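You operate a simulated robot arm through the tools that you are given. There is no shell and no other tool.

You run a simulated robot arm. Do the job below in one go: nothing can be reset, and whatever is moved stays where it is left.

TASK
Find where the sensor picks up the orange reflector block and clamp the slide there.
Fine: free the clamp, seat the block in the slide's pocket, push the slide in till the display says FOUND and stop within a centimetre; leave the tester on.

It is judged by the outcome, as a careful person would: the job done as asked, and still so three seconds after it is handed in. It fails if anything else is knocked over, pushed out of place, dropped, spilled or broken.

THE ROBOT
A 7-joint arm with a three-finger gripper, fixed in place. Base frame: the origin is at the foot of the arm, x ahead of it, y to its left, z up; the work surface is at about z = 0.9. Readings come in m, rad, newtons and seconds.
Its first joint turns from -2.897 to 2.897 rad. Payload 2.69 kg.
The TCP is the grasp point between the finger pads, 0.03 m short of the fingertips. In the tool frame z runs along the fingers and y along their closing line. Largest opening 0.128 m; the body of the gripper starts 0.117 m behind the TCP.
Orientation is that of the tool frame in the base frame, as a unit quaternion [x, y, z, w]. With the fingers straight down and closing along the base's y, the tool's x points along the base's -x, its y along +y and its z along -z.

THE INTERFACE
- The arm moves only by the tool drive_tool. Its argument "motion" is a list that holds one entry, the list of rows, each a list of 7 numbers: the shift along the tool's x, y, z in units of 20 mm (1.0 is 20 mm), then the turn, a rotation vector about the tool's x, y, z in units of 6 degrees (1.0 is 6 degrees), then the closure in counts, from 0 (fully open) to 255 (shut). In form: [[[x, y, z, wx, wy, wz, gripper], ...]]. A call has 1 to 20 rows; each row shifts and turns the commanded pose from where the row before left it, along the tool's axes as they then stand. A call with a number of a shift or a turn outside -1 to 1 is refused whole. Rows are played at 5 a second. More than 0.05 m and 0.15 rad between two rows, or a gripper value outside its range, and nothing of the call is played. Where a pose cannot be reached the arm comes as near as it can. A force on the tool above 40 N (or 10 N above the force at the start of the call, whichever is more), or a blocked arm, ends the call early, and 0.2 s more pass. Each finger halts on what it meets, pressing with about 44 N; the grip force reading is that of the motor and also rises with nothing between the fingers. The clock runs only during rows and for 0.2 s after the last one: add rows that do not move to give the fingers time. The reply holds the time, the measured pose of the TCP, the force on the tool along the base axes, the opening and the grip force, in the units named above and with some noise, with the torque about the TCP (base axes, N m) and any sound that the robot's microphone picked up.
- Cameras (640 x 400 px; columns grow to the right, rows downward): "scene" is fixed at [0.2199, -0.4999, 1.66]; the picture's right is [0.92, -0.40, 0.00], its down [-0.16, -0.38, -0.91] and it looks along [0.36, 0.84, -0.41] (base axes); focal length 326 px, centre (320, 200). "wrist" rides on the gripper at [0.058, 0.054, -0.131] in the tool frame; the picture's right is [-0.68, 0.74, 0.00], its down [-0.62, -0.57, -0.55] and it looks along [-0.40, -0.37, 0.84] (tool axes); focal length 234 px, centre (320, 200). There is no depth. A picture from a camera that has moved, and an enlarged one, comes with that camera's place and axes in the base frame and with its lens.
- grab_frame(camera): a new picture of that camera. The clock stands still meanwhile.
- move_column(by): slides the trunk up (or, below 0, down) by that many m; the arm rides with it, the base frame stays. It gives what a move gives, with no picture.
- enlarge(camera, box): a new picture of the part [left, top, right, bottom] of that camera's present view, enlarged. The clock stands still meanwhile.
- sign_off(): hands the job in; it is judged then, once.

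Places have to be worked out from the pictures, the camera data and where the tool is seen. Open the gripper and draw the arm clear of the work before you hand the job in, unless the task says otherwise.

The tools are called after ">>>" as a command line: name --argument value ..., lists and objects as JSON in quotes. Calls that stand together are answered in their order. drive_tool: Moves the arm, as the interface text tells. Its arguments: {"type":"object","properties":{"motion":{"type":"array","items":{"type":"array","items":{"type":"array","items":{"type":"number"}}}}},"required":["motion"]} The other tools are called the same way: move_column (by) slides the trunk up or down; grab_frame (camera) takes a picture; enlarge (camera, box) takes an enlarged picture of a part of a camera's view; sign_off () hands the job in.

At the start:

```text
time_s: 0.0
tool_pos: [0.3125, 0.7324, 1.2797]
ee_rot: [-0.001, 1.0, 0.0, -0.001]
ft_force: [0.1, 0.2, 0.0]
torque: [0.03, -0.02, -0.01]
width: 0.1281
grip_force: 0.1
trunk travel left (down, up): [-0.15, 0.2]
```

scene: 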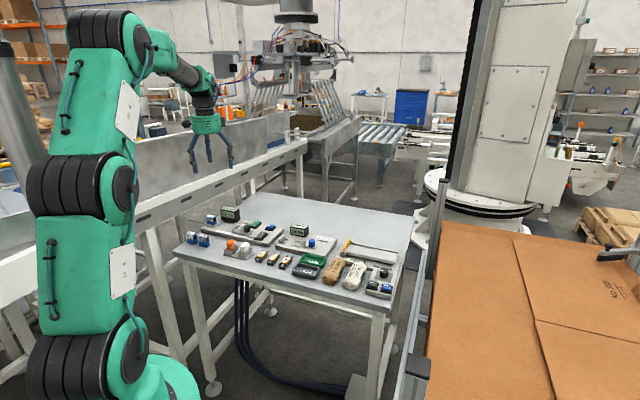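
wrist: 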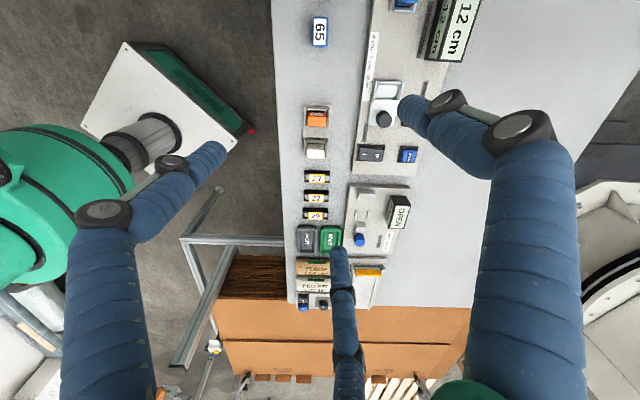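

The table carries several devices; I'll look at both views enlarged to identify the tester, slide, clamp and orange block.

>>> enlarge --camera "scene" --box '[170, 190, 420, 310]'

>>> enlarge --camera "wrist" --box '[280, 0, 480, 160]'

>>> enlarge --camera "wrist" --box '[280, 150, 480, 310]'

```text
2.56 times, centred on (295, 250) of scene
camera zoom: at [0.2199, -0.4999, 1.66], right [0.92, -0.4, 0.0], down [-0.16, -0.38, -0.91], along [0.36, 0.84, -0.41], focal length 834 px, centre (384, 72)
```

zoom: 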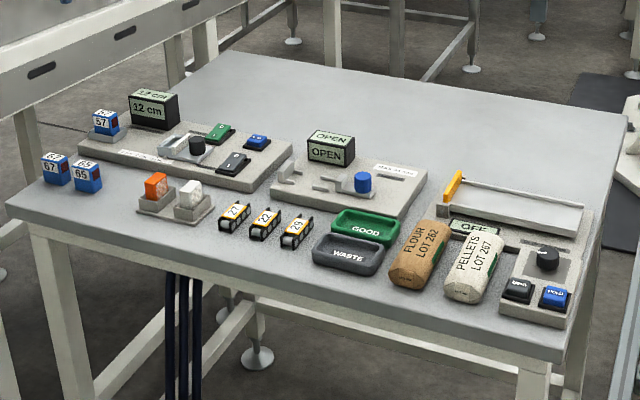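

```text
2.50 times, centred on (380, 80) of wrist
camera zoom: at [0.2536, 0.7855, 1.4125], right [0.68, 0.74, 0.0], down [0.62, -0.57, 0.55], along [0.4, -0.37, -0.84], focal length 585 px, centre (170, 500)
```

zoom: 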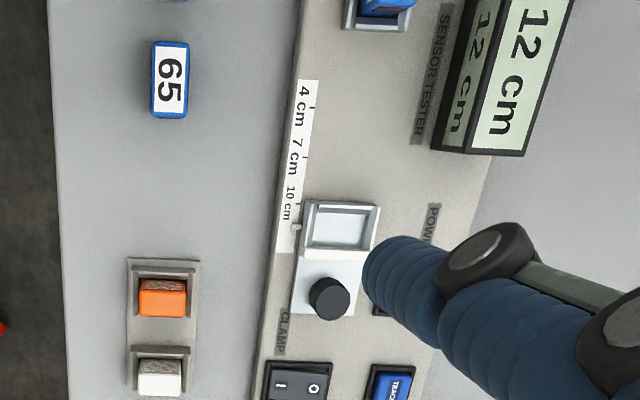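

```text
2.50 times, centred on (380, 230) of wrist
camera zoom: at [0.2536, 0.7855, 1.4125], right [0.68, 0.74, 0.0], down [0.62, -0.57, 0.55], along [0.4, -0.37, -0.84], focal length 585 px, centre (170, 125)
```

zoom: 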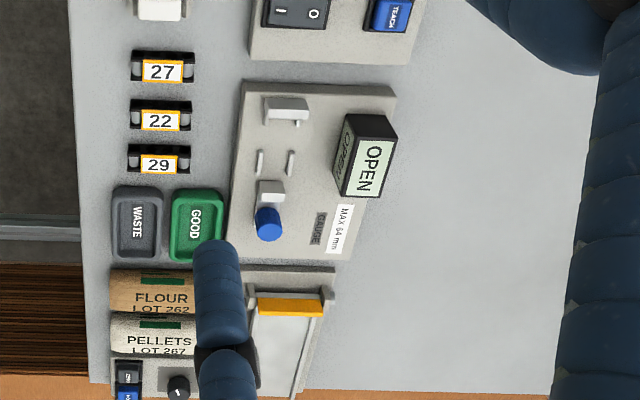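

The sensor tester is the board with display "12 cm", a pocketed slide with a black knob, and CLAMP, POWER and TEACH controls; the orange block is in a rack near (0.33, 0.70). I'll lower the tool to see it all closer.

>>> drive_tool --motion '[[[0, 0, 1, 0, 0, 0, 0], [0, 0, 1, 0, 0, 0, 0], [0, 0, 1, 0, 0, 0, 0], [0, 0, 1, 0, 0, 0, 0], [0, 0, 1, 0, 0, 0, 0], [0, 0, 0, 0, 0, 0, 0]]]'

>>> grab_frame --camera "wrist"

>>> enlarge --camera "scene" --box '[190, 195, 290, 265]'

```text
time_s: 1.4
tool_pos: [0.3121, 0.734, 1.1814]
ee_rot: [0.0, 1.0, 0.0, 0.0]
ft_force: [0.2, -0.3, -0.1]
torque: [-0.02, -0.02, 0.01]
width: 0.1281
grip_force: 0.1
trunk travel left (down, up): [-0.15, 0.2]
```

```text
taken
camera wrist: at [0.2523, 0.7873, 1.3133], right [0.68, 0.74, 0.0], down [0.62, -0.57, 0.55], along [0.4, -0.37, -0.84], focal length 234 px, centre (320, 200)
```

wrist: 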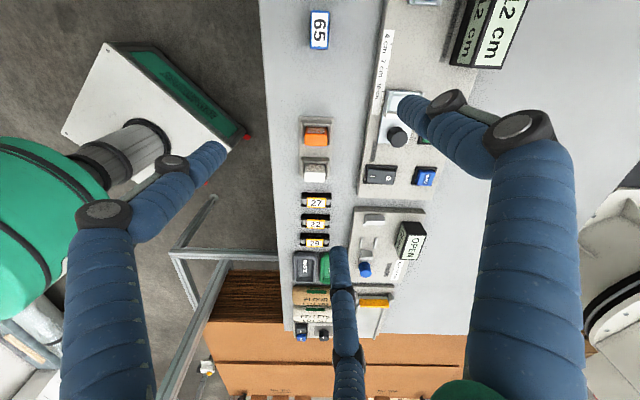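

```text
5.71 times, centred on (240, 230) of scene
camera zoom: at [0.2199, -0.4999, 1.66], right [0.92, -0.4, 0.0], down [-0.16, -0.38, -0.91], along [0.36, 0.84, -0.41], focal length 1861 px, centre (777, 29)
```

zoom: 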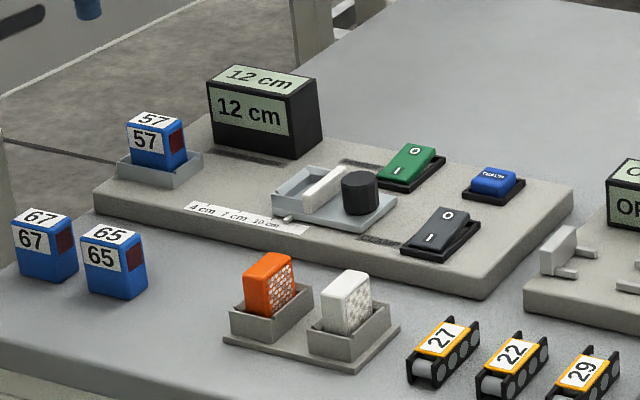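

The tester is clear now: slide with rimmed pocket and back plate, knob, CLAMP rocker (black), POWER (green), TEACH. I need to check which faces of the orange block are reflective, so I'll enlarge the wrist view.

>>> enlarge --camera "wrist" --box '[290, 110, 350, 190]'

>>> enlarge --camera "wrist" --box '[350, 80, 450, 200]'

>>> enlarge --camera "scene" --box '[222, 222, 258, 258]'

>>> enlarge --camera "scene" --box '[230, 210, 280, 240]'

```text
5.00 times, centred on (320, 150) of wrist
camera zoom: at [0.2523, 0.7873, 1.3133], right [0.68, 0.74, 0.0], down [0.62, -0.57, 0.55], along [0.4, -0.37, -0.84], focal length 1171 px, centre (320, 450)
```

zoom: 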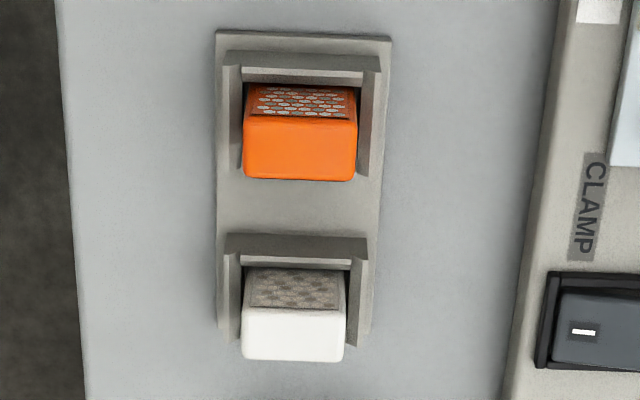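

```text
3.33 times, centred on (400, 140) of wrist
camera zoom: at [0.2523, 0.7873, 1.3133], right [0.68, 0.74, 0.0], down [0.62, -0.57, 0.55], along [0.4, -0.37, -0.84], focal length 781 px, centre (53, 400)
```

zoom: 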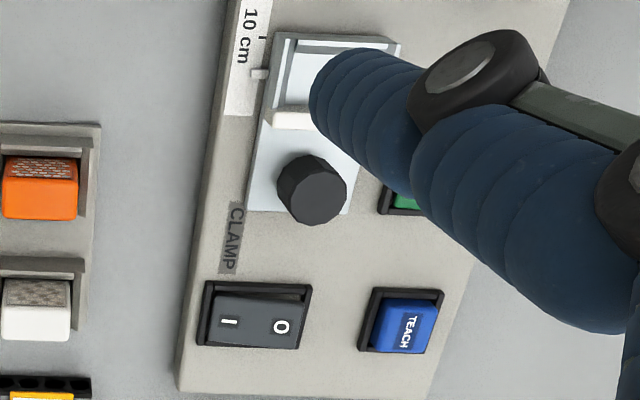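

```text
11.11 times, centred on (240, 240) of scene
camera zoom: at [0.2199, -0.4999, 1.66], right [0.92, -0.4, 0.0], down [-0.16, -0.38, -0.91], along [0.36, 0.84, -0.41], focal length 3618 px, centre (1209, -244)
```

zoom: 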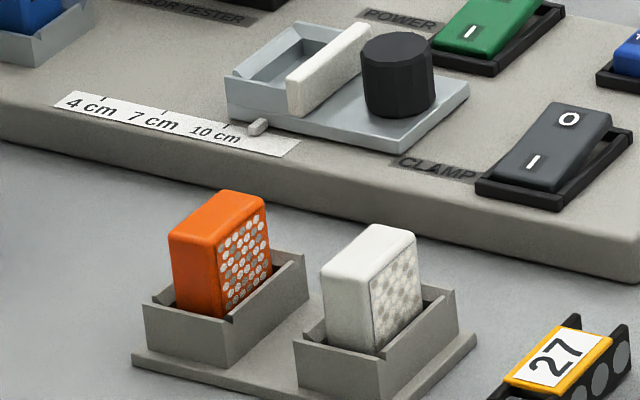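

```text
12.80 times, centred on (255, 225) of scene
camera zoom: at [0.2199, -0.4999, 1.66], right [0.92, -0.4, 0.0], down [-0.16, -0.38, -0.91], along [0.36, 0.84, -0.41], focal length 4168 px, centre (1152, -120)
```

zoom: 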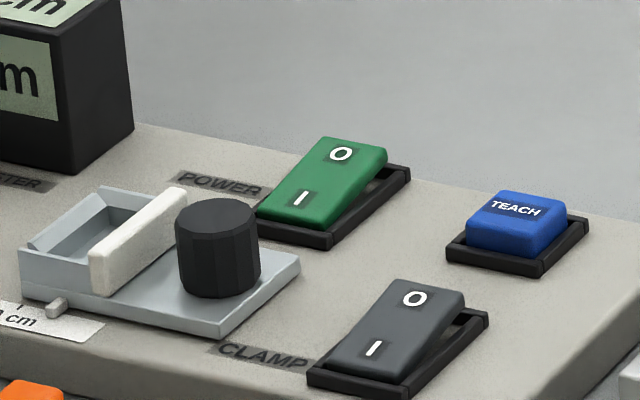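

Both the −u and +u faces of the orange block carry the reflector pattern, so it can go in as it stands. The table axes run at about 45° to the base, so I'll turn the tool to match and move above the clamp side of the tester for a closer look.

>>> drive_tool --motion '[[[0, 0, 0, 0, 0, 1, 0], [0, 0, 0, 0, 0, 1, 0], [0, 0, 0, 0, 0, 1, 0], [0, 0, 0, 0, 0, 1, 0], [0, 0, 0, 0, 0, 1, 0], [0, 0, 0, 0, 0, 1, 0], [0, 0, 0, 0, 0, 1, 0], [0, 0, 0, 0, 0, 0.5, 0], [-0.72, 0.95, 0.6, 0, 0, 0, 0], [-0.72, 0.95, 0.6, 0, 0, 0, 0], [-0.72, 0.95, 0.6, 0, 0, 0, 0], [-0.72, 0.95, 0.6, 0, 0, 0, 0], [-0.72, 0.95, 0.6, 0, 0, 0, 0], [0, 0, 0, 0, 0, 0, 0]]]'

>>> grab_frame --camera "wrist"

>>> grab_frame --camera "scene"

```text
time_s: 4.4
tool_pos: [0.431, 0.7495, 1.1209]
ee_rot: [0.383, 0.924, 0.0, 0.0]
ft_force: [0.1, 0.5, 0.2]
torque: [-0.01, 0.04, 0.02]
width: 0.1281
grip_force: 0.1
trunk travel left (down, up): [-0.15, 0.2]
```

```text
taken
camera wrist: at [0.4273, 0.8275, 1.2539], right [1.0, 0.04, 0.0], down [0.04, -0.84, 0.55], along [0.02, -0.55, -0.84], focal length 234 px, centre (320, 200)
```

wrist: 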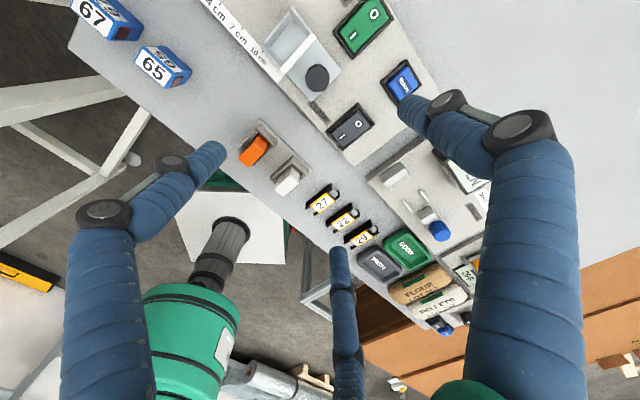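

```text
taken
```

scene: 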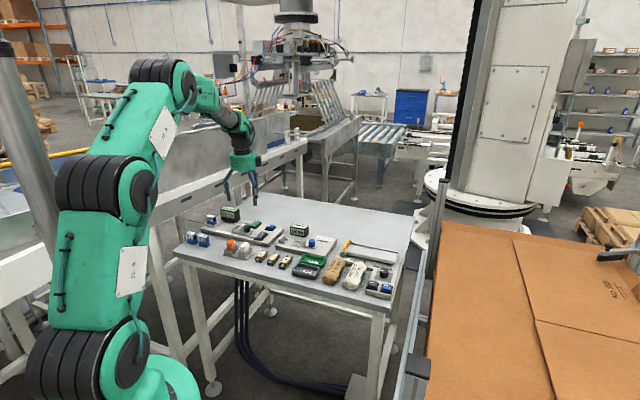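

The wrist view shows three blue fingers, whereas the description says two. I'll check the gripper from the scene camera and try a partial close in free air to learn how it really moves.

>>> enlarge --camera "scene" --box '[200, 130, 290, 220]'

>>> drive_tool --motion '[[[0, 0, 0, 0, 0, 0, 160], [0, 0, 0, 0, 0, 0, 160], [0, 0, 0, 0, 0, 0, 160]]]'

>>> grab_frame --camera "wrist"

>>> enlarge --camera "scene" --box '[200, 130, 290, 220]'

```text
4.44 times, centred on (245, 175) of scene
camera zoom: at [0.2199, -0.4999, 1.66], right [0.92, -0.4, 0.0], down [-0.16, -0.38, -0.91], along [0.36, 0.84, -0.41], focal length 1447 px, centre (653, 311)
```

zoom: 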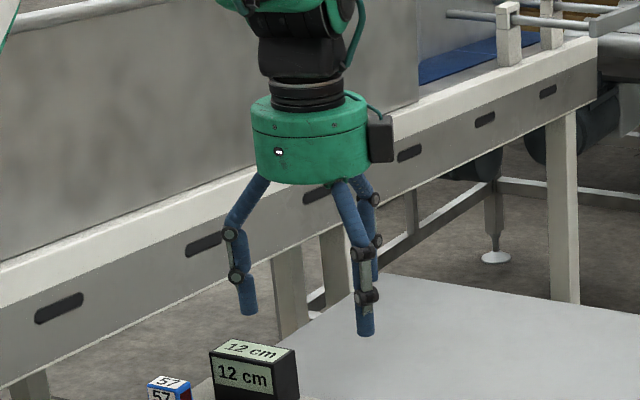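

```text
time_s: 5.2
tool_pos: [0.4321, 0.7479, 1.1221]
ee_rot: [0.383, 0.924, 0.001, -0.001]
ft_force: [-0.3, -0.2, 0.2]
torque: [0.02, 0.03, -0.03]
width: 0.0476
grip_force: 0.1
trunk travel left (down, up): [-0.15, 0.2]
```

```text
taken
camera wrist: at [0.4267, 0.8272, 1.2542], right [1.0, 0.04, 0.0], down [0.04, -0.84, 0.55], along [0.02, -0.55, -0.84], focal length 234 px, centre (320, 200)
```

wrist: 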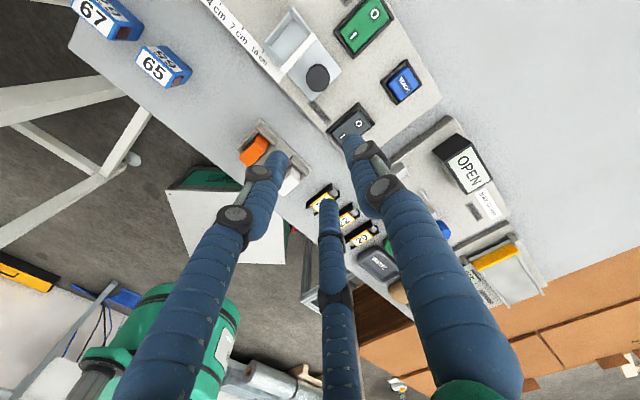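

```text
4.44 times, centred on (245, 175) of scene
camera zoom: at [0.2199, -0.4999, 1.66], right [0.92, -0.4, 0.0], down [-0.16, -0.38, -0.91], along [0.36, 0.84, -0.41], focal length 1447 px, centre (653, 311)
```

zoom: 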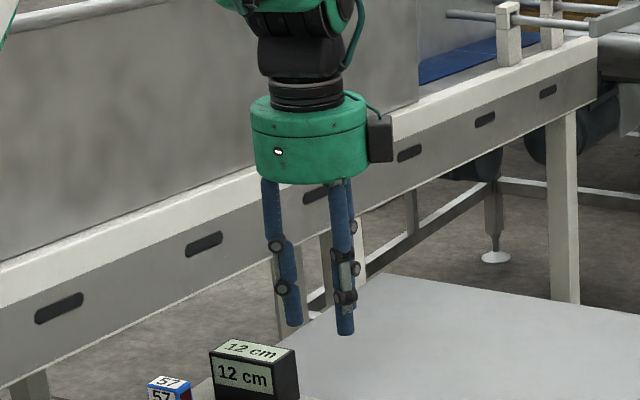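

The visual fingers close around the tool axis together; the closing count works as expected. Now enlarged looks at the rocker, slide and block from this pose to triangulate them.

>>> enlarge --camera "wrist" --box '[200, 0, 440, 150]'

>>> enlarge --camera "wrist" --box '[220, 100, 340, 200]'

```text
2.67 times, centred on (320, 75) of wrist
camera zoom: at [0.4267, 0.8272, 1.2542], right [1.0, 0.04, 0.0], down [0.04, -0.84, 0.55], along [0.02, -0.55, -0.84], focal length 624 px, centre (320, 533)
```

zoom: 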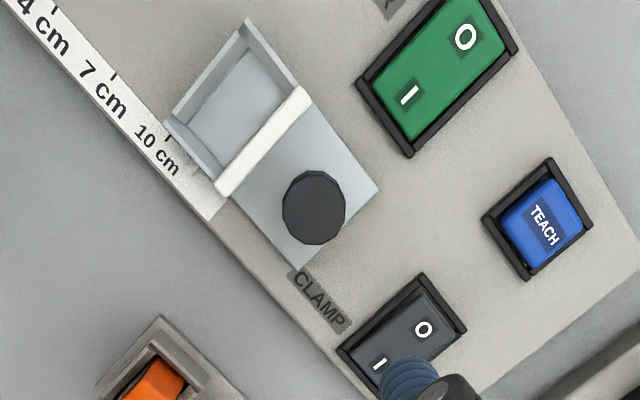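

```text
4.00 times, centred on (280, 150) of wrist
camera zoom: at [0.4267, 0.8272, 1.2542], right [1.0, 0.04, 0.0], down [0.04, -0.84, 0.55], along [0.02, -0.55, -0.84], focal length 937 px, centre (480, 400)
```

zoom: 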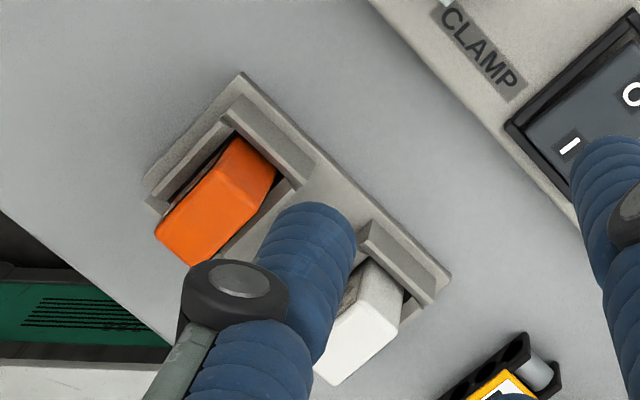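

By triangulating two views, the rocker's O mark is at about (0.480, 0.745, 0.938), the knob at (0.424, 0.797), the pocket centre at (0.391, 0.832) and the block at (0.337, 0.700). The clamp has I pressed, so I'll close the fingers and hover over the O end.

>>> drive_tool --motion '[[[-0.9, 0.8, 0, 0, 0, 0, 255], [-0.9, 0.8, 0, 0, 0, 0, 255], [0, 0, 1, 0, 0, 0, 255], [0, 0, 1, 0, 0, 0, 255], [0, 0, 1, 0, 0, 0, 255], [0, 0, 1, 0, 0, 0, 255], [0, 0, 1, 0, 0, 0, 255], [0, 0, 1, 0, 0, 0, 255], [0, 0, 0, 0, 0, 0, 255], [0, 0, 0, 0, 0, 0, 255]]]'

>>> grab_frame --camera "wrist"

>>> enlarge --camera "scene" --box '[220, 195, 300, 255]'

```text
time_s: 7.4
tool_pos: [0.4817, 0.7456, 1.0017]
ee_rot: [0.384, 0.923, 0.0, 0.0]
ft_force: [0.8, -1.0, 0.7]
torque: [0.03, 0.01, 0.02]
width: 0.002
grip_force: 31.3
trunk travel left (down, up): [-0.15, 0.2]
```

```text
taken
camera wrist: at [0.4765, 0.8244, 1.1335], right [1.0, 0.04, 0.0], down [0.04, -0.84, 0.55], along [0.02, -0.55, -0.84], focal length 234 px, centre (320, 200)
```

wrist: 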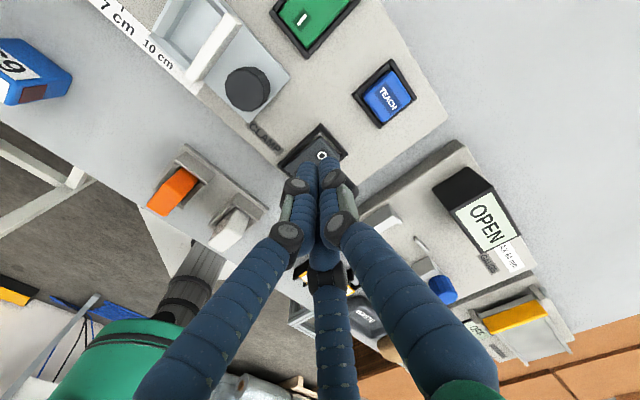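

```text
6.67 times, centred on (260, 225) of scene
camera zoom: at [0.2199, -0.4999, 1.66], right [0.92, -0.4, 0.0], down [-0.16, -0.38, -0.91], along [0.36, 0.84, -0.41], focal length 2171 px, centre (720, 33)
```

zoom: 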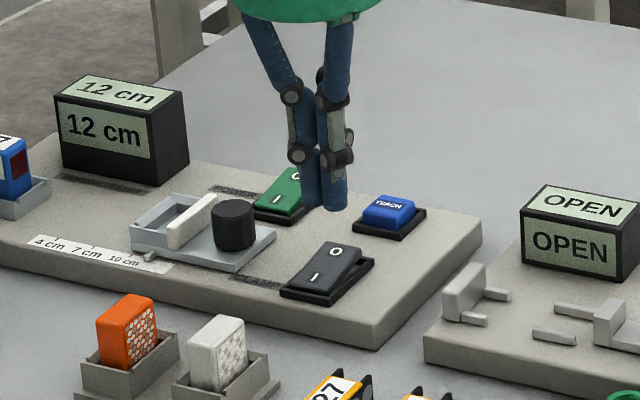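

Tip and O mark line up within about 2 mm in both views. I'll press down slowly to about 12 mm below first contact and back off.

>>> drive_tool --motion '[[[0, 0, 1, 0, 0, 0, 255], [0, 0, 0.5, 0, 0, 0, 255], [0, 0, 0.2, 0, 0, 0, 255], [0, 0, 0.2, 0, 0, 0, 255], [0, 0, 0.2, 0, 0, 0, 255], [0, 0, 0.2, 0, 0, 0, 255]]]'

>>> enlarge --camera "scene" --box '[220, 195, 300, 255]'

```text
time_s: 8.9
tool_pos: [0.4819, 0.7475, 0.961]
ee_rot: [0.383, 0.924, 0.005, 0.001]
ft_force: [3.1, 5.2, 7.3]
torque: [0.09, -0.07, 0.05]
width: 0.0022
grip_force: 31.7
trunk travel left (down, up): [-0.15, 0.2]
stopped in row 6: the force on the tool passed its limit at 42 N (the readings are from after the stop); the commanded pose is now the measured one
```

```text
6.67 times, centred on (260, 225) of scene
camera zoom: at [0.2199, -0.4999, 1.66], right [0.92, -0.4, 0.0], down [-0.16, -0.38, -0.91], along [0.36, 0.84, -0.41], focal length 2171 px, centre (720, 33)
```

zoom: 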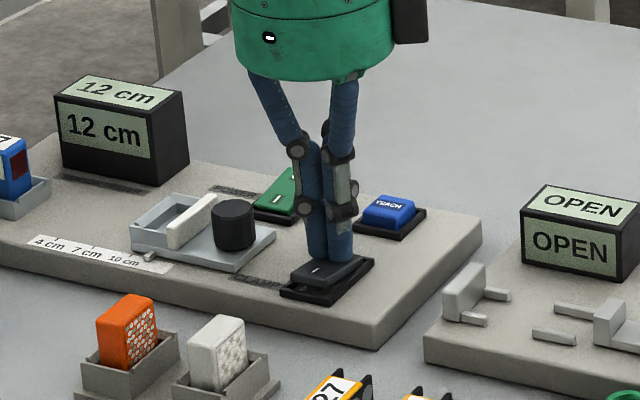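

The rocker is tipped to O: the clamp is free. I'll lift off, and travel above the orange block with the fingers opened partway for a closer look.

>>> drive_tool --motion '[[[0, 0, -1, 0, 0, 0, 255], [0, 0, -1, 0, 0, 0, 255], [0, 0, -1, 0, 0, 0, 255], [0, 0, -1, 0, 0, 0, 255], [0, 0, -1, 0, 0, 0, 255], [0.49, -0.97, 0, 0, 0, 0, 100], [0.49, -0.97, 0, 0, 0, 0, 100], [0.49, -0.97, 0, 0, 0, 0, 100], [0.49, -0.97, 0, 0, 0, 0, 100], [0.49, -0.97, 0, 0, 0, 0, 100], [0.49, -0.97, 0, 0, 0, 0, 100], [0.49, -0.97, 0, 0, 0, 0, 100], [0, 0, 0, 0, 0, 0, 100]]]'

>>> grab_frame --camera "wrist"

>>> enlarge --camera "scene" --box '[200, 195, 290, 255]'

```text
time_s: 11.7
tool_pos: [0.3352, 0.7004, 1.0554]
ee_rot: [0.383, 0.924, 0.004, 0.002]
ft_force: [-0.7, -0.8, 0.0]
torque: [0.02, -0.03, 0.01]
width: 0.0779
grip_force: 0.1
trunk travel left (down, up): [-0.15, 0.2]
```

```text
taken
camera wrist: at [0.331, 0.7779, 1.1898], right [1.0, 0.04, 0.0], down [0.03, -0.84, 0.54], along [0.03, -0.54, -0.84], focal length 234 px, centre (320, 200)
```

wrist: 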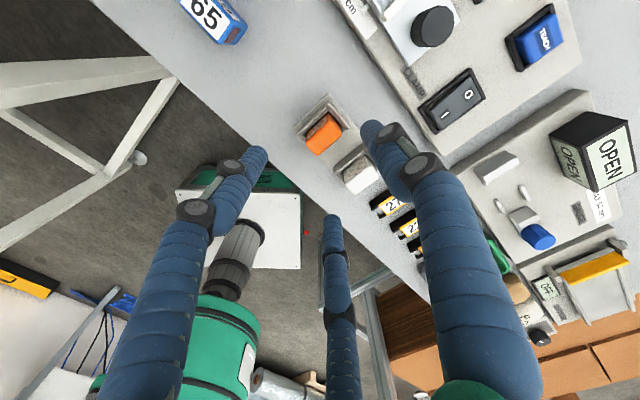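

```text
6.67 times, centred on (245, 225) of scene
camera zoom: at [0.2199, -0.4999, 1.66], right [0.92, -0.4, 0.0], down [-0.16, -0.38, -0.91], along [0.36, 0.84, -0.41], focal length 2171 px, centre (820, 33)
```

zoom: 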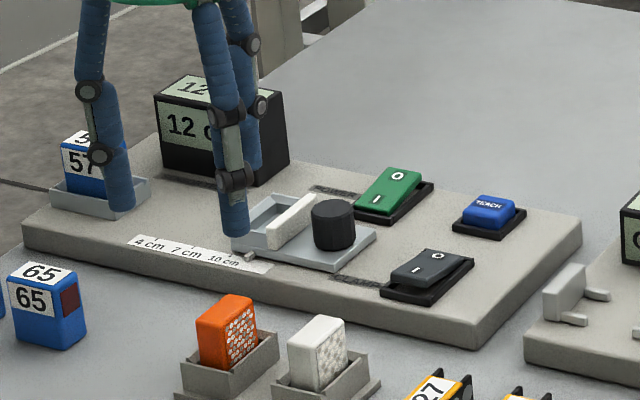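

Clamp shows O pressed. Now an enlarged look at the block and its holder from this pose.

>>> enlarge --camera "wrist" --box '[280, 80, 400, 200]'

>>> enlarge --camera "scene" --box '[222, 225, 258, 255]'

```text
3.33 times, centred on (340, 140) of wrist
camera zoom: at [0.331, 0.7779, 1.1898], right [1.0, 0.04, 0.0], down [0.03, -0.84, 0.54], along [0.03, -0.54, -0.84], focal length 781 px, centre (253, 400)
```

zoom: 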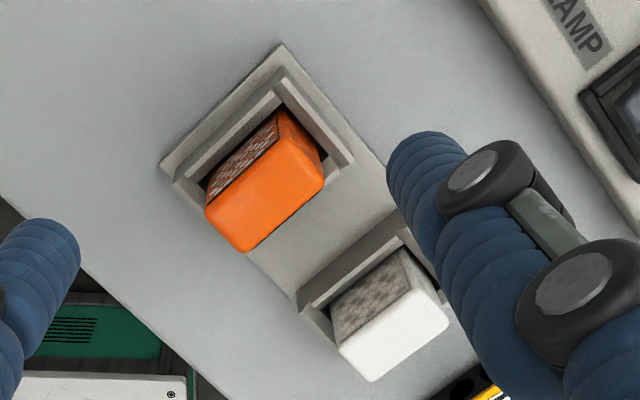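

```text
13.33 times, centred on (240, 240) of scene
camera zoom: at [0.2199, -0.4999, 1.66], right [0.92, -0.4, 0.0], down [-0.16, -0.38, -0.91], along [0.36, 0.84, -0.41], focal length 4342 px, centre (1387, -333)
```

zoom: 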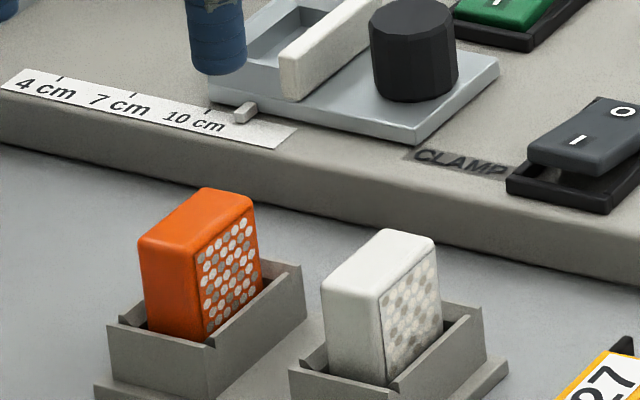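

The block top centre comes out near (0.3385, 0.700, 0.952), with the holder walls' tops near 0.926. I'll lower the open fingers astride it along v with tips at about 0.932, and check before closing.

>>> drive_tool --motion '[[[-0.13, 0.1, 0.67, 0, 0, 0, 100], [0, 0, 1, 0, 0, 0, 100], [0, 0, 1, 0, 0, 0, 100], [0, 0, 1, 0, 0, 0, 100], [0, 0, 0.5, 0, 0, 0, 100], [0, 0, 0.4, 0, 0, 0, 100], [0, 0, 0, 0, 0, 0, 100]]]'

>>> grab_frame --camera "wrist"

>>> enlarge --camera "scene" --box '[210, 210, 270, 255]'

```text
time_s: 13.3
tool_pos: [0.3395, 0.6986, 0.9649]
ee_rot: [0.383, 0.924, 0.003, 0.0]
ft_force: [0.4, -0.2, 0.5]
torque: [-0.02, -0.05, 0.0]
width: 0.078
grip_force: 0.0
trunk travel left (down, up): [-0.15, 0.2]
```

```text
taken
camera wrist: at [0.3346, 0.7761, 1.0989], right [1.0, 0.04, 0.0], down [0.03, -0.84, 0.54], along [0.03, -0.54, -0.84], focal length 234 px, centre (320, 200)
```

wrist: 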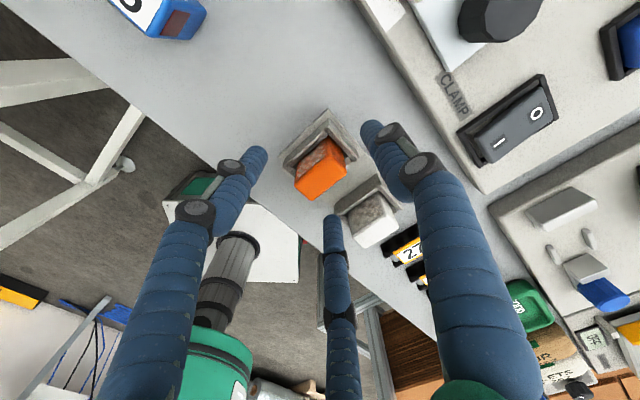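

```text
8.89 times, centred on (240, 232) of scene
camera zoom: at [0.2199, -0.4999, 1.66], right [0.92, -0.4, 0.0], down [-0.16, -0.38, -0.91], along [0.36, 0.84, -0.41], focal length 2894 px, centre (1031, -89)
```

zoom: 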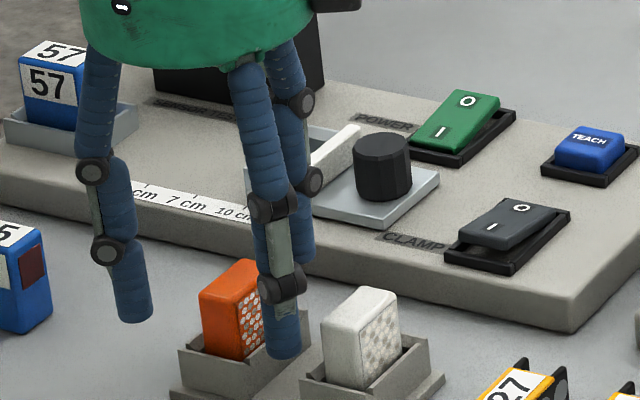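

Block top centre and tool axis agree within about 1 mm. I'll close on the block and read the width.

>>> drive_tool --motion '[[[0, 0, 0, 0, 0, 0, 160], [0, 0, 0, 0, 0, 0, 200], [0, 0, 0, 0, 0, 0, 230], [0, 0, 0, 0, 0, 0, 230]]]'

>>> enlarge --camera "scene" --box '[210, 210, 270, 255]'

```text
time_s: 14.3
tool_pos: [0.3407, 0.7008, 0.9678]
ee_rot: [0.382, 0.924, 0.004, 0.0]
ft_force: [13.6, 16.2, 8.4]
torque: [0.64, -0.53, -0.11]
width: 0.0238
grip_force: 44.5
trunk travel left (down, up): [-0.15, 0.2]
```

```text
8.89 times, centred on (240, 232) of scene
camera zoom: at [0.2199, -0.4999, 1.66], right [0.92, -0.4, 0.0], down [-0.16, -0.38, -0.91], along [0.36, 0.84, -0.41], focal length 2894 px, centre (1031, -89)
```

zoom: 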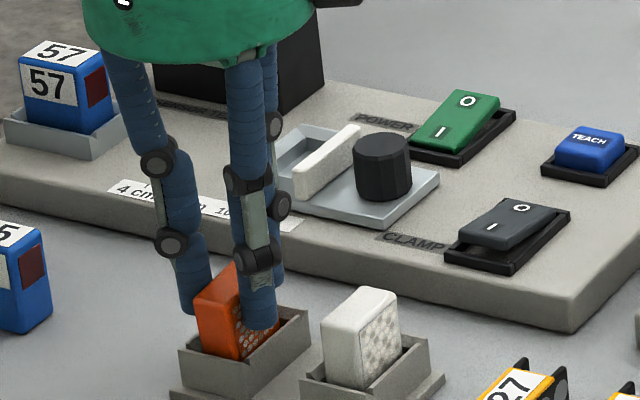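

The width (24 mm) and the +v reaction force suggest all three fingers are real and the grip isn't the one I planned. I'll look at it before moving anything.

>>> enlarge --camera "wrist" --box '[240, 80, 420, 240]'

>>> enlarge --camera "scene" --box '[222, 225, 252, 255]'

```text
2.50 times, centred on (330, 160) of wrist
camera zoom: at [0.3357, 0.7776, 1.1008], right [1.0, 0.04, 0.0], down [0.03, -0.84, 0.54], along [0.03, -0.54, -0.84], focal length 585 px, centre (295, 300)
```

zoom: 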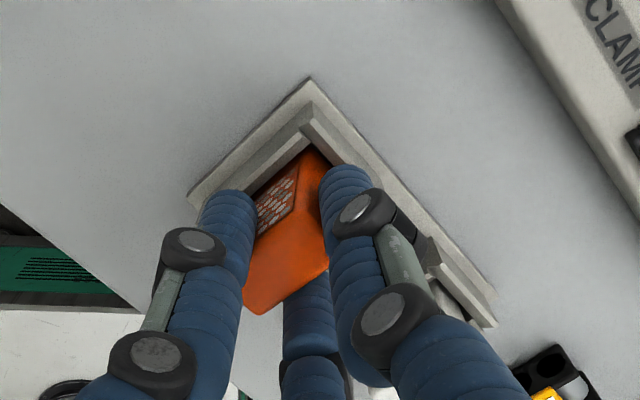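

```text
13.33 times, centred on (237, 240) of scene
camera zoom: at [0.2199, -0.4999, 1.66], right [0.92, -0.4, 0.0], down [-0.16, -0.38, -0.91], along [0.36, 0.84, -0.41], focal length 4342 px, centre (1427, -333)
```

zoom: 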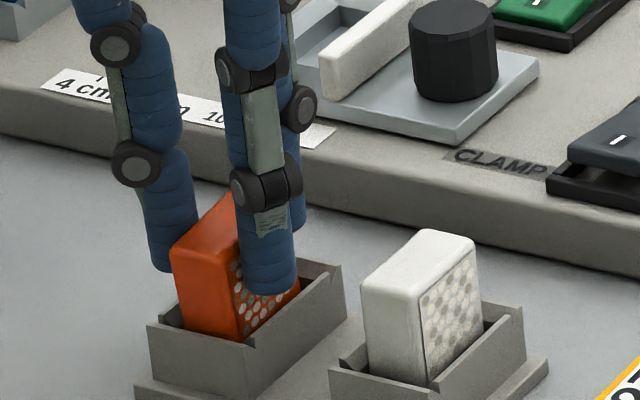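

All three fingers evidently are real: two pinch the ±u faces and the +y finger pushes the block along −v. I'll open again, and regrip with the tool about 5–6 mm further toward +v so all three fingers meet the block together.

>>> drive_tool --motion '[[[0, 0, 0, 0, 0, 0, 160], [0, 0, 0, 0, 0, 0, 100], [0, 0, 0, 0, 0, 0, 100]]]'

>>> enlarge --camera "wrist" --box '[240, 80, 420, 240]'

>>> enlarge --camera "scene" --box '[222, 225, 252, 255]'

```text
time_s: 15.1
tool_pos: [0.339, 0.6978, 0.9668]
ee_rot: [0.383, 0.924, 0.002, 0.0]
ft_force: [0.2, -0.1, 1.0]
torque: [-0.04, 0.0, 0.02]
width: 0.0777
grip_force: 0.0
trunk travel left (down, up): [-0.15, 0.2]
```

```text
2.50 times, centred on (330, 160) of wrist
camera zoom: at [0.3346, 0.7759, 1.0987], right [1.0, 0.04, 0.0], down [0.03, -0.84, 0.55], along [0.03, -0.54, -0.84], focal length 585 px, centre (295, 300)
```

zoom: 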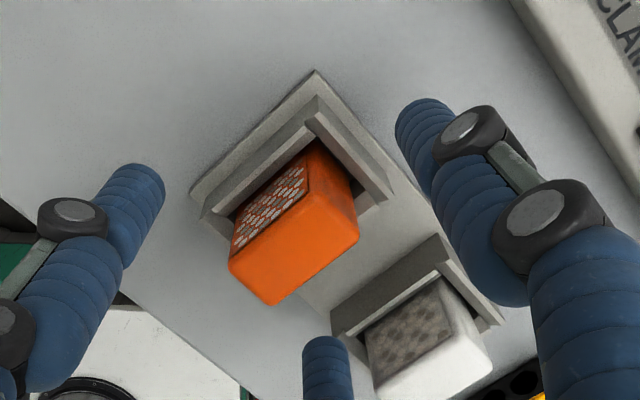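

```text
13.33 times, centred on (237, 240) of scene
camera zoom: at [0.2199, -0.4999, 1.66], right [0.92, -0.4, 0.0], down [-0.16, -0.38, -0.91], along [0.36, 0.84, -0.41], focal length 4342 px, centre (1427, -333)
```

zoom: 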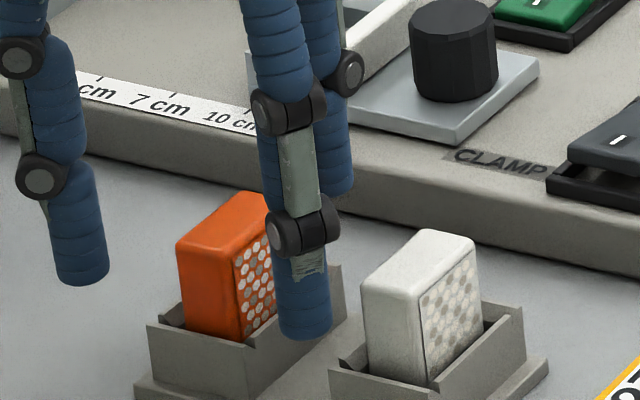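

The block sits back in its holder undisturbed, centre ≈ (0.338, 0.698). I'll shift +5.5 mm along v, 4 mm lower, and close again.

>>> drive_tool --motion '[[[0, 0.28, 0.2, 0, 0, 0, 100], [0, 0, 0, 0, 0, 0, 100], [0, 0, 0, 0, 0, 0, 170], [0, 0, 0, 0, 0, 0, 195], [0, 0, 0, 0, 0, 0, 212], [0, 0, 0, 0, 0, 0, 212], [0, 0, 0, 0, 0, 0, 212]]]'

>>> enlarge --camera "wrist" --box '[240, 80, 420, 240]'

>>> enlarge --camera "scene" --box '[222, 225, 252, 255]'

```text
time_s: 16.7
tool_pos: [0.3438, 0.7024, 0.9621]
ee_rot: [0.383, 0.924, 0.002, 0.001]
ft_force: [0.4, 0.1, 0.0]
torque: [0.01, 0.0, -0.01]
width: 0.0249
grip_force: 2.8
trunk travel left (down, up): [-0.15, 0.2]
```

```text
2.50 times, centred on (330, 160) of wrist
camera zoom: at [0.3392, 0.7801, 1.0953], right [1.0, 0.04, 0.0], down [0.03, -0.84, 0.54], along [0.03, -0.54, -0.84], focal length 585 px, centre (295, 300)
```

zoom: 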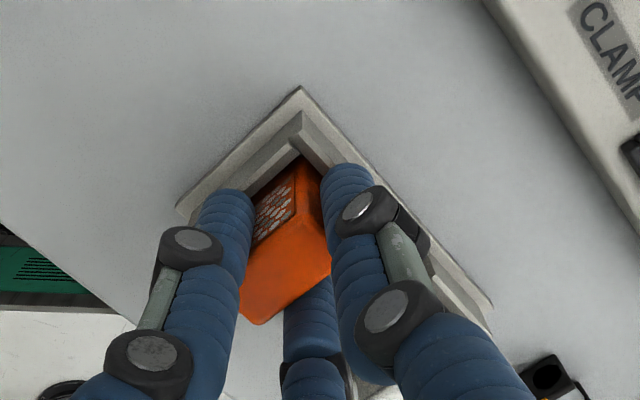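

```text
13.33 times, centred on (237, 240) of scene
camera zoom: at [0.2199, -0.4999, 1.66], right [0.92, -0.4, 0.0], down [-0.16, -0.38, -0.91], along [0.36, 0.84, -0.41], focal length 4342 px, centre (1427, -333)
```

zoom: 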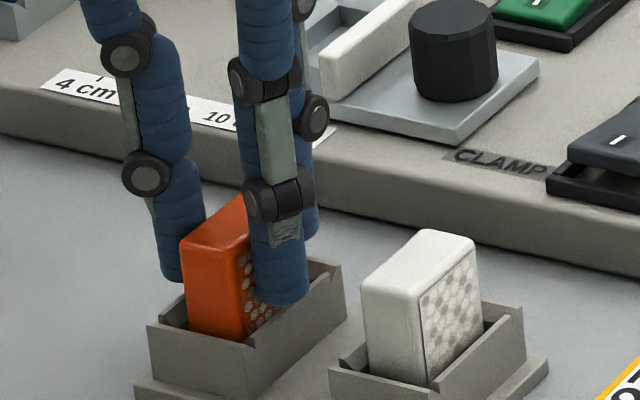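

Contact is now balanced (no net side force, 25 mm). I'll tighten and lift a little, checking the reaction.

>>> drive_tool --motion '[[[0, 0, 0, 0, 0, 0, 225], [0, 0, 0, 0, 0, 0, 240], [0, 0, 0, 0, 0, 0, 240], [0, 0, -0.3, 0, 0, 0, 240], [0, 0, -0.3, 0, 0, 0, 240]]]'

>>> enlarge --camera "wrist" --box '[240, 80, 420, 240]'

>>> enlarge --camera "scene" --box '[222, 225, 252, 255]'

```text
time_s: 17.9
tool_pos: [0.3439, 0.7024, 0.9752]
ee_rot: [0.383, 0.924, 0.002, 0.0]
ft_force: [-3.0, 1.1, 1.0]
torque: [0.08, 0.13, 0.05]
width: 0.023
grip_force: 43.4
trunk travel left (down, up): [-0.15, 0.2]
```

```text
2.50 times, centred on (330, 160) of wrist
camera zoom: at [0.3394, 0.7799, 1.1077], right [1.0, 0.04, 0.0], down [0.03, -0.84, 0.54], along [0.03, -0.54, -0.84], focal length 585 px, centre (295, 300)
```

zoom: 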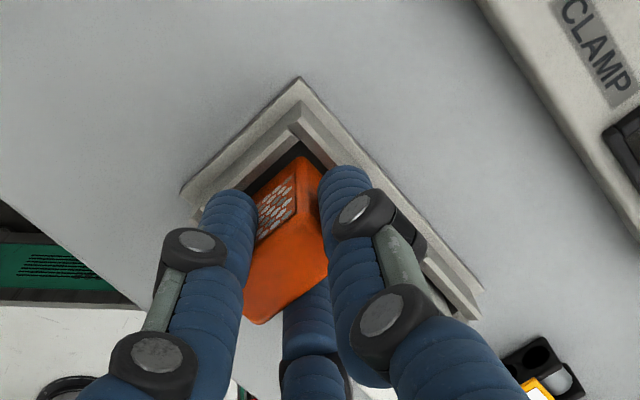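

```text
13.33 times, centred on (237, 240) of scene
camera zoom: at [0.2199, -0.4999, 1.66], right [0.92, -0.4, 0.0], down [-0.16, -0.38, -0.91], along [0.36, 0.84, -0.41], focal length 4342 px, centre (1427, -333)
```

zoom: 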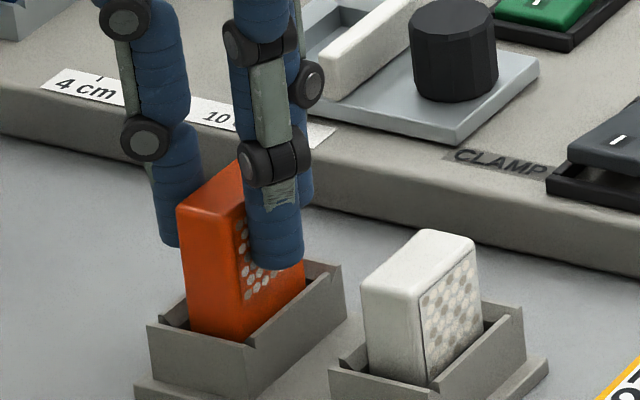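

The block is rising with the fingers. I'll lift it well clear and check the hold.

>>> drive_tool --motion '[[[0, 0, -0.6, 0, 0, 0, 240], [0, 0, -0.8, 0, 0, 0, 240], [0, 0, -0.8, 0, 0, 0, 240], [0, 0, -0.8, 0, 0, 0, 240], [0, 0, -0.8, 0, 0, 0, 240], [0, 0, -0.2, 0, 0, 0, 240], [0, 0, 0, 0, 0, 0, 240]]]'

>>> grab_frame --camera "wrist"

>>> enlarge --camera "scene" --box '[215, 195, 275, 255]'

```text
time_s: 19.5
tool_pos: [0.3437, 0.7038, 1.0558]
ee_rot: [0.383, 0.924, 0.003, 0.001]
ft_force: [0.5, 0.2, 0.0]
torque: [-0.05, -0.01, -0.02]
width: 0.023
grip_force: 43.9
trunk travel left (down, up): [-0.15, 0.2]
```

```text
taken
camera wrist: at [0.339, 0.7821, 1.1887], right [1.0, 0.04, 0.0], down [0.03, -0.84, 0.54], along [0.03, -0.54, -0.84], focal length 234 px, centre (320, 200)
```

wrist: 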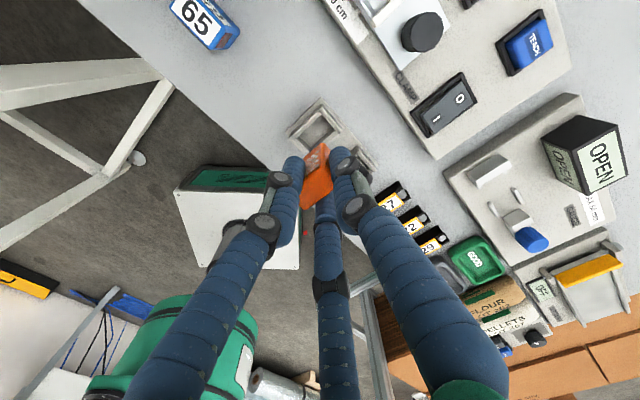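

```text
6.67 times, centred on (245, 225) of scene
camera zoom: at [0.2199, -0.4999, 1.66], right [0.92, -0.4, 0.0], down [-0.16, -0.38, -0.91], along [0.36, 0.84, -0.41], focal length 2171 px, centre (820, 33)
```

zoom: 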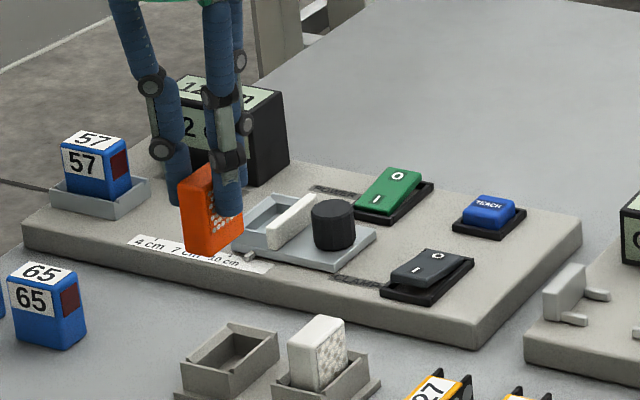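

The block hangs upright and firmly held, the holder and white block unmoved. I'll carry it over to hover above the slide's pocket at the current height.

>>> drive_tool --motion '[[[0.355, 0.81, 0, 0, 0, 0, 240], [0.355, 0.81, 0, 0, 0, 0, 240], [0.355, 0.81, 0, 0, 0, 0, 240], [0.355, 0.81, 0, 0, 0, 0, 240], [0.355, 0.81, 0, 0, 0, 0, 240], [0.355, 0.81, 0, 0, 0, 0, 240], [0.355, 0.81, 0, 0, 0, 0, 240], [0.355, 0.81, 0, 0, 0, 0, 240], [0, 0, 0.5, 0, 0, 0, 240], [0, 0, 0, 0, 0, 0, 240]]]'

>>> enlarge --camera "wrist" --box '[240, 60, 420, 220]'

>>> enlarge --camera "scene" --box '[225, 195, 265, 235]'

```text
time_s: 21.7
tool_pos: [0.3948, 0.8337, 1.0439]
ee_rot: [0.383, 0.924, 0.003, 0.0]
ft_force: [-0.4, -0.1, 0.2]
torque: [-0.01, -0.02, 0.01]
width: 0.0228
grip_force: 44.1
trunk travel left (down, up): [-0.15, 0.2]
```

```text
2.50 times, centred on (330, 140) of wrist
camera zoom: at [0.3898, 0.912, 1.1778], right [1.0, 0.04, 0.0], down [0.03, -0.84, 0.54], along [0.03, -0.54, -0.84], focal length 585 px, centre (295, 350)
```

zoom: 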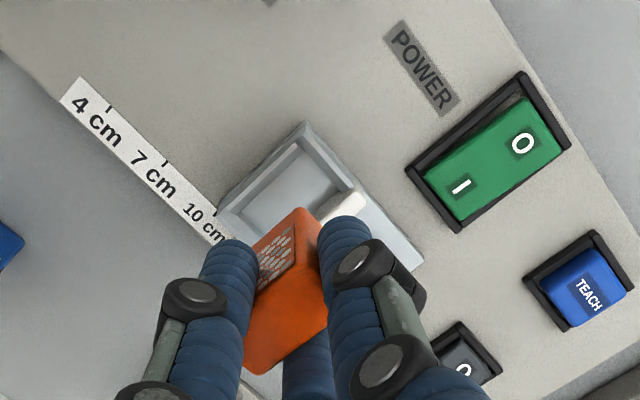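

```text
10.00 times, centred on (245, 215) of scene
camera zoom: at [0.2199, -0.4999, 1.66], right [0.92, -0.4, 0.0], down [-0.16, -0.38, -0.91], along [0.36, 0.84, -0.41], focal length 3256 px, centre (1070, 50)
```

zoom: 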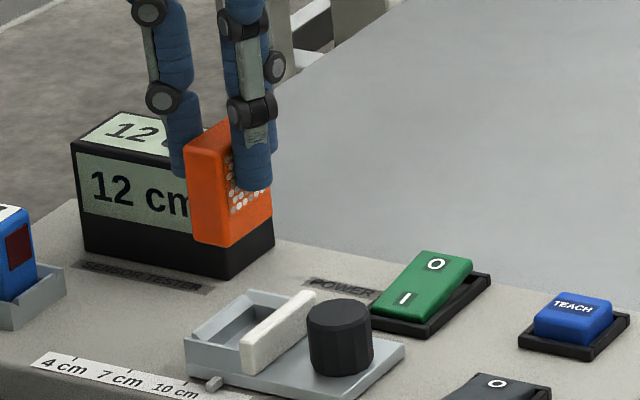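

The block hovers near the pocket. I'll zoom in harder to measure the block's bottom against the pocket.

>>> enlarge --camera "scene" --box '[240, 203, 256, 221]'

>>> enlarge --camera "scene" --box '[240, 220, 268, 237]'

>>> enlarge --camera "wrist" --box '[295, 100, 375, 180]'

```text
16.00 times, centred on (248, 212) of scene
camera zoom: at [0.2199, -0.4999, 1.66], right [0.92, -0.4, 0.0], down [-0.16, -0.38, -0.91], along [0.36, 0.84, -0.41], focal length 5210 px, centre (1472, 8)
```

zoom: 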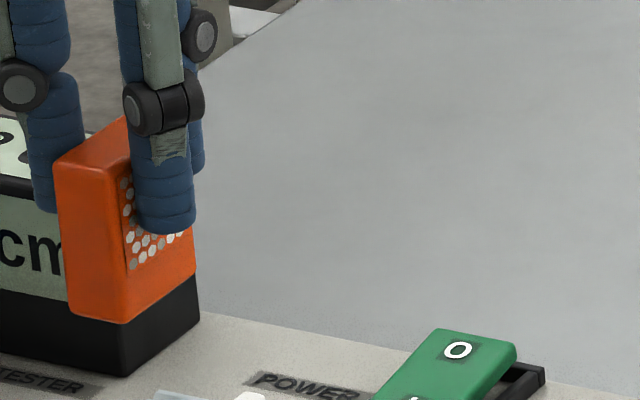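

```text
16.00 times, centred on (254, 228) of scene
camera zoom: at [0.2199, -0.4999, 1.66], right [0.92, -0.4, 0.0], down [-0.16, -0.38, -0.91], along [0.36, 0.84, -0.41], focal length 5210 px, centre (1376, -256)
```

zoom: 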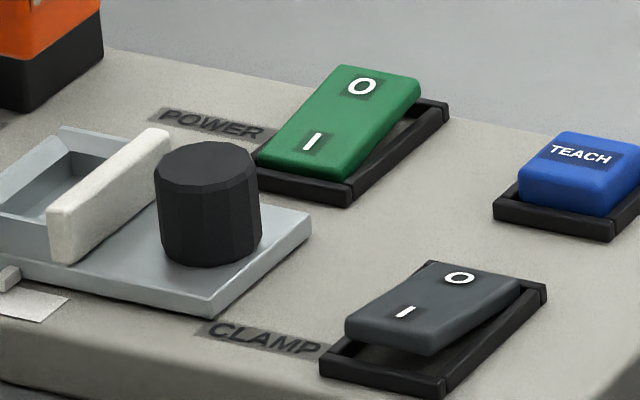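

```text
5.00 times, centred on (335, 140) of wrist
camera zoom: at [0.3898, 0.912, 1.1778], right [1.0, 0.04, 0.0], down [0.03, -0.84, 0.54], along [0.03, -0.54, -0.84], focal length 1171 px, centre (245, 500)
```

zoom: 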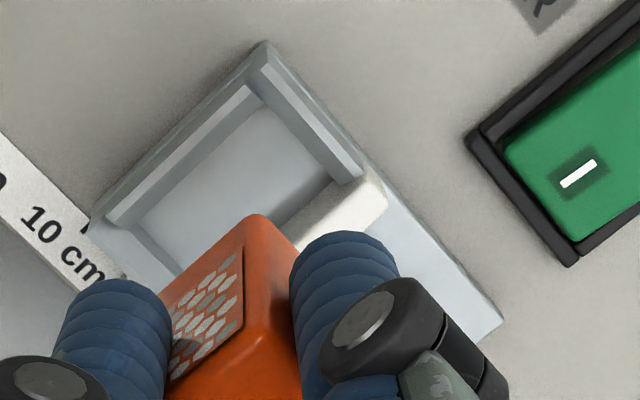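

The wrist view says the block is aligned, the scene view suggests it may be a few mm too far toward the sensor. I'll lower 22 mm so the block's bottom is just above plate height, where parallax is small, and compare again.

>>> drive_tool --motion '[[[0, 0, 0.5, 0, 0, 0, 240], [0, 0, 0.6, 0, 0, 0, 240], [0, 0, 0, 0, 0, 0, 240]]]'

>>> enlarge --camera "scene" --box '[236, 208, 264, 236]'

>>> enlarge --camera "wrist" --box '[280, 80, 380, 180]'

```text
time_s: 22.5
tool_pos: [0.3943, 0.8333, 1.0239]
ee_rot: [0.382, 0.924, 0.002, 0.0]
ft_force: [-0.3, -0.3, -0.6]
torque: [-0.01, 0.0, -0.01]
width: 0.0227
grip_force: 44.3
trunk travel left (down, up): [-0.15, 0.2]
```

```text
14.29 times, centred on (250, 222) of scene
camera zoom: at [0.2199, -0.4999, 1.66], right [0.92, -0.4, 0.0], down [-0.16, -0.38, -0.91], along [0.36, 0.84, -0.41], focal length 4652 px, centre (1320, -114)
```

zoom: 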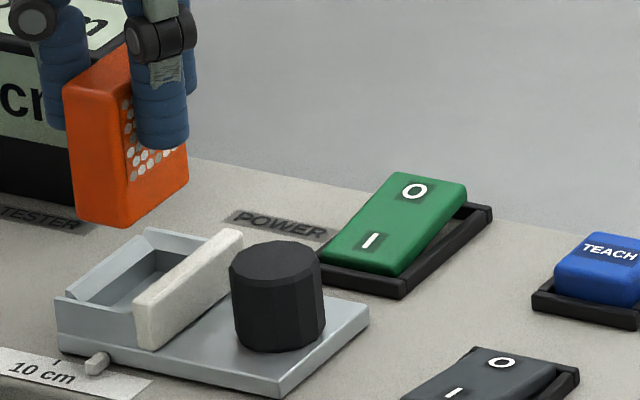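

```text
4.00 times, centred on (330, 130) of wrist
camera zoom: at [0.3901, 0.9115, 1.1566], right [1.0, 0.04, 0.0], down [0.03, -0.84, 0.54], along [0.03, -0.54, -0.84], focal length 937 px, centre (280, 480)
```

zoom: 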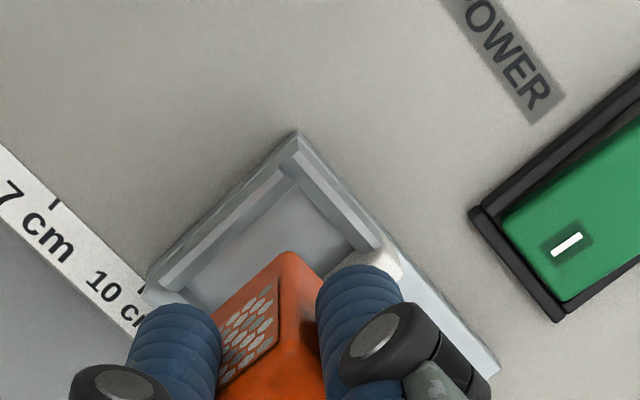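

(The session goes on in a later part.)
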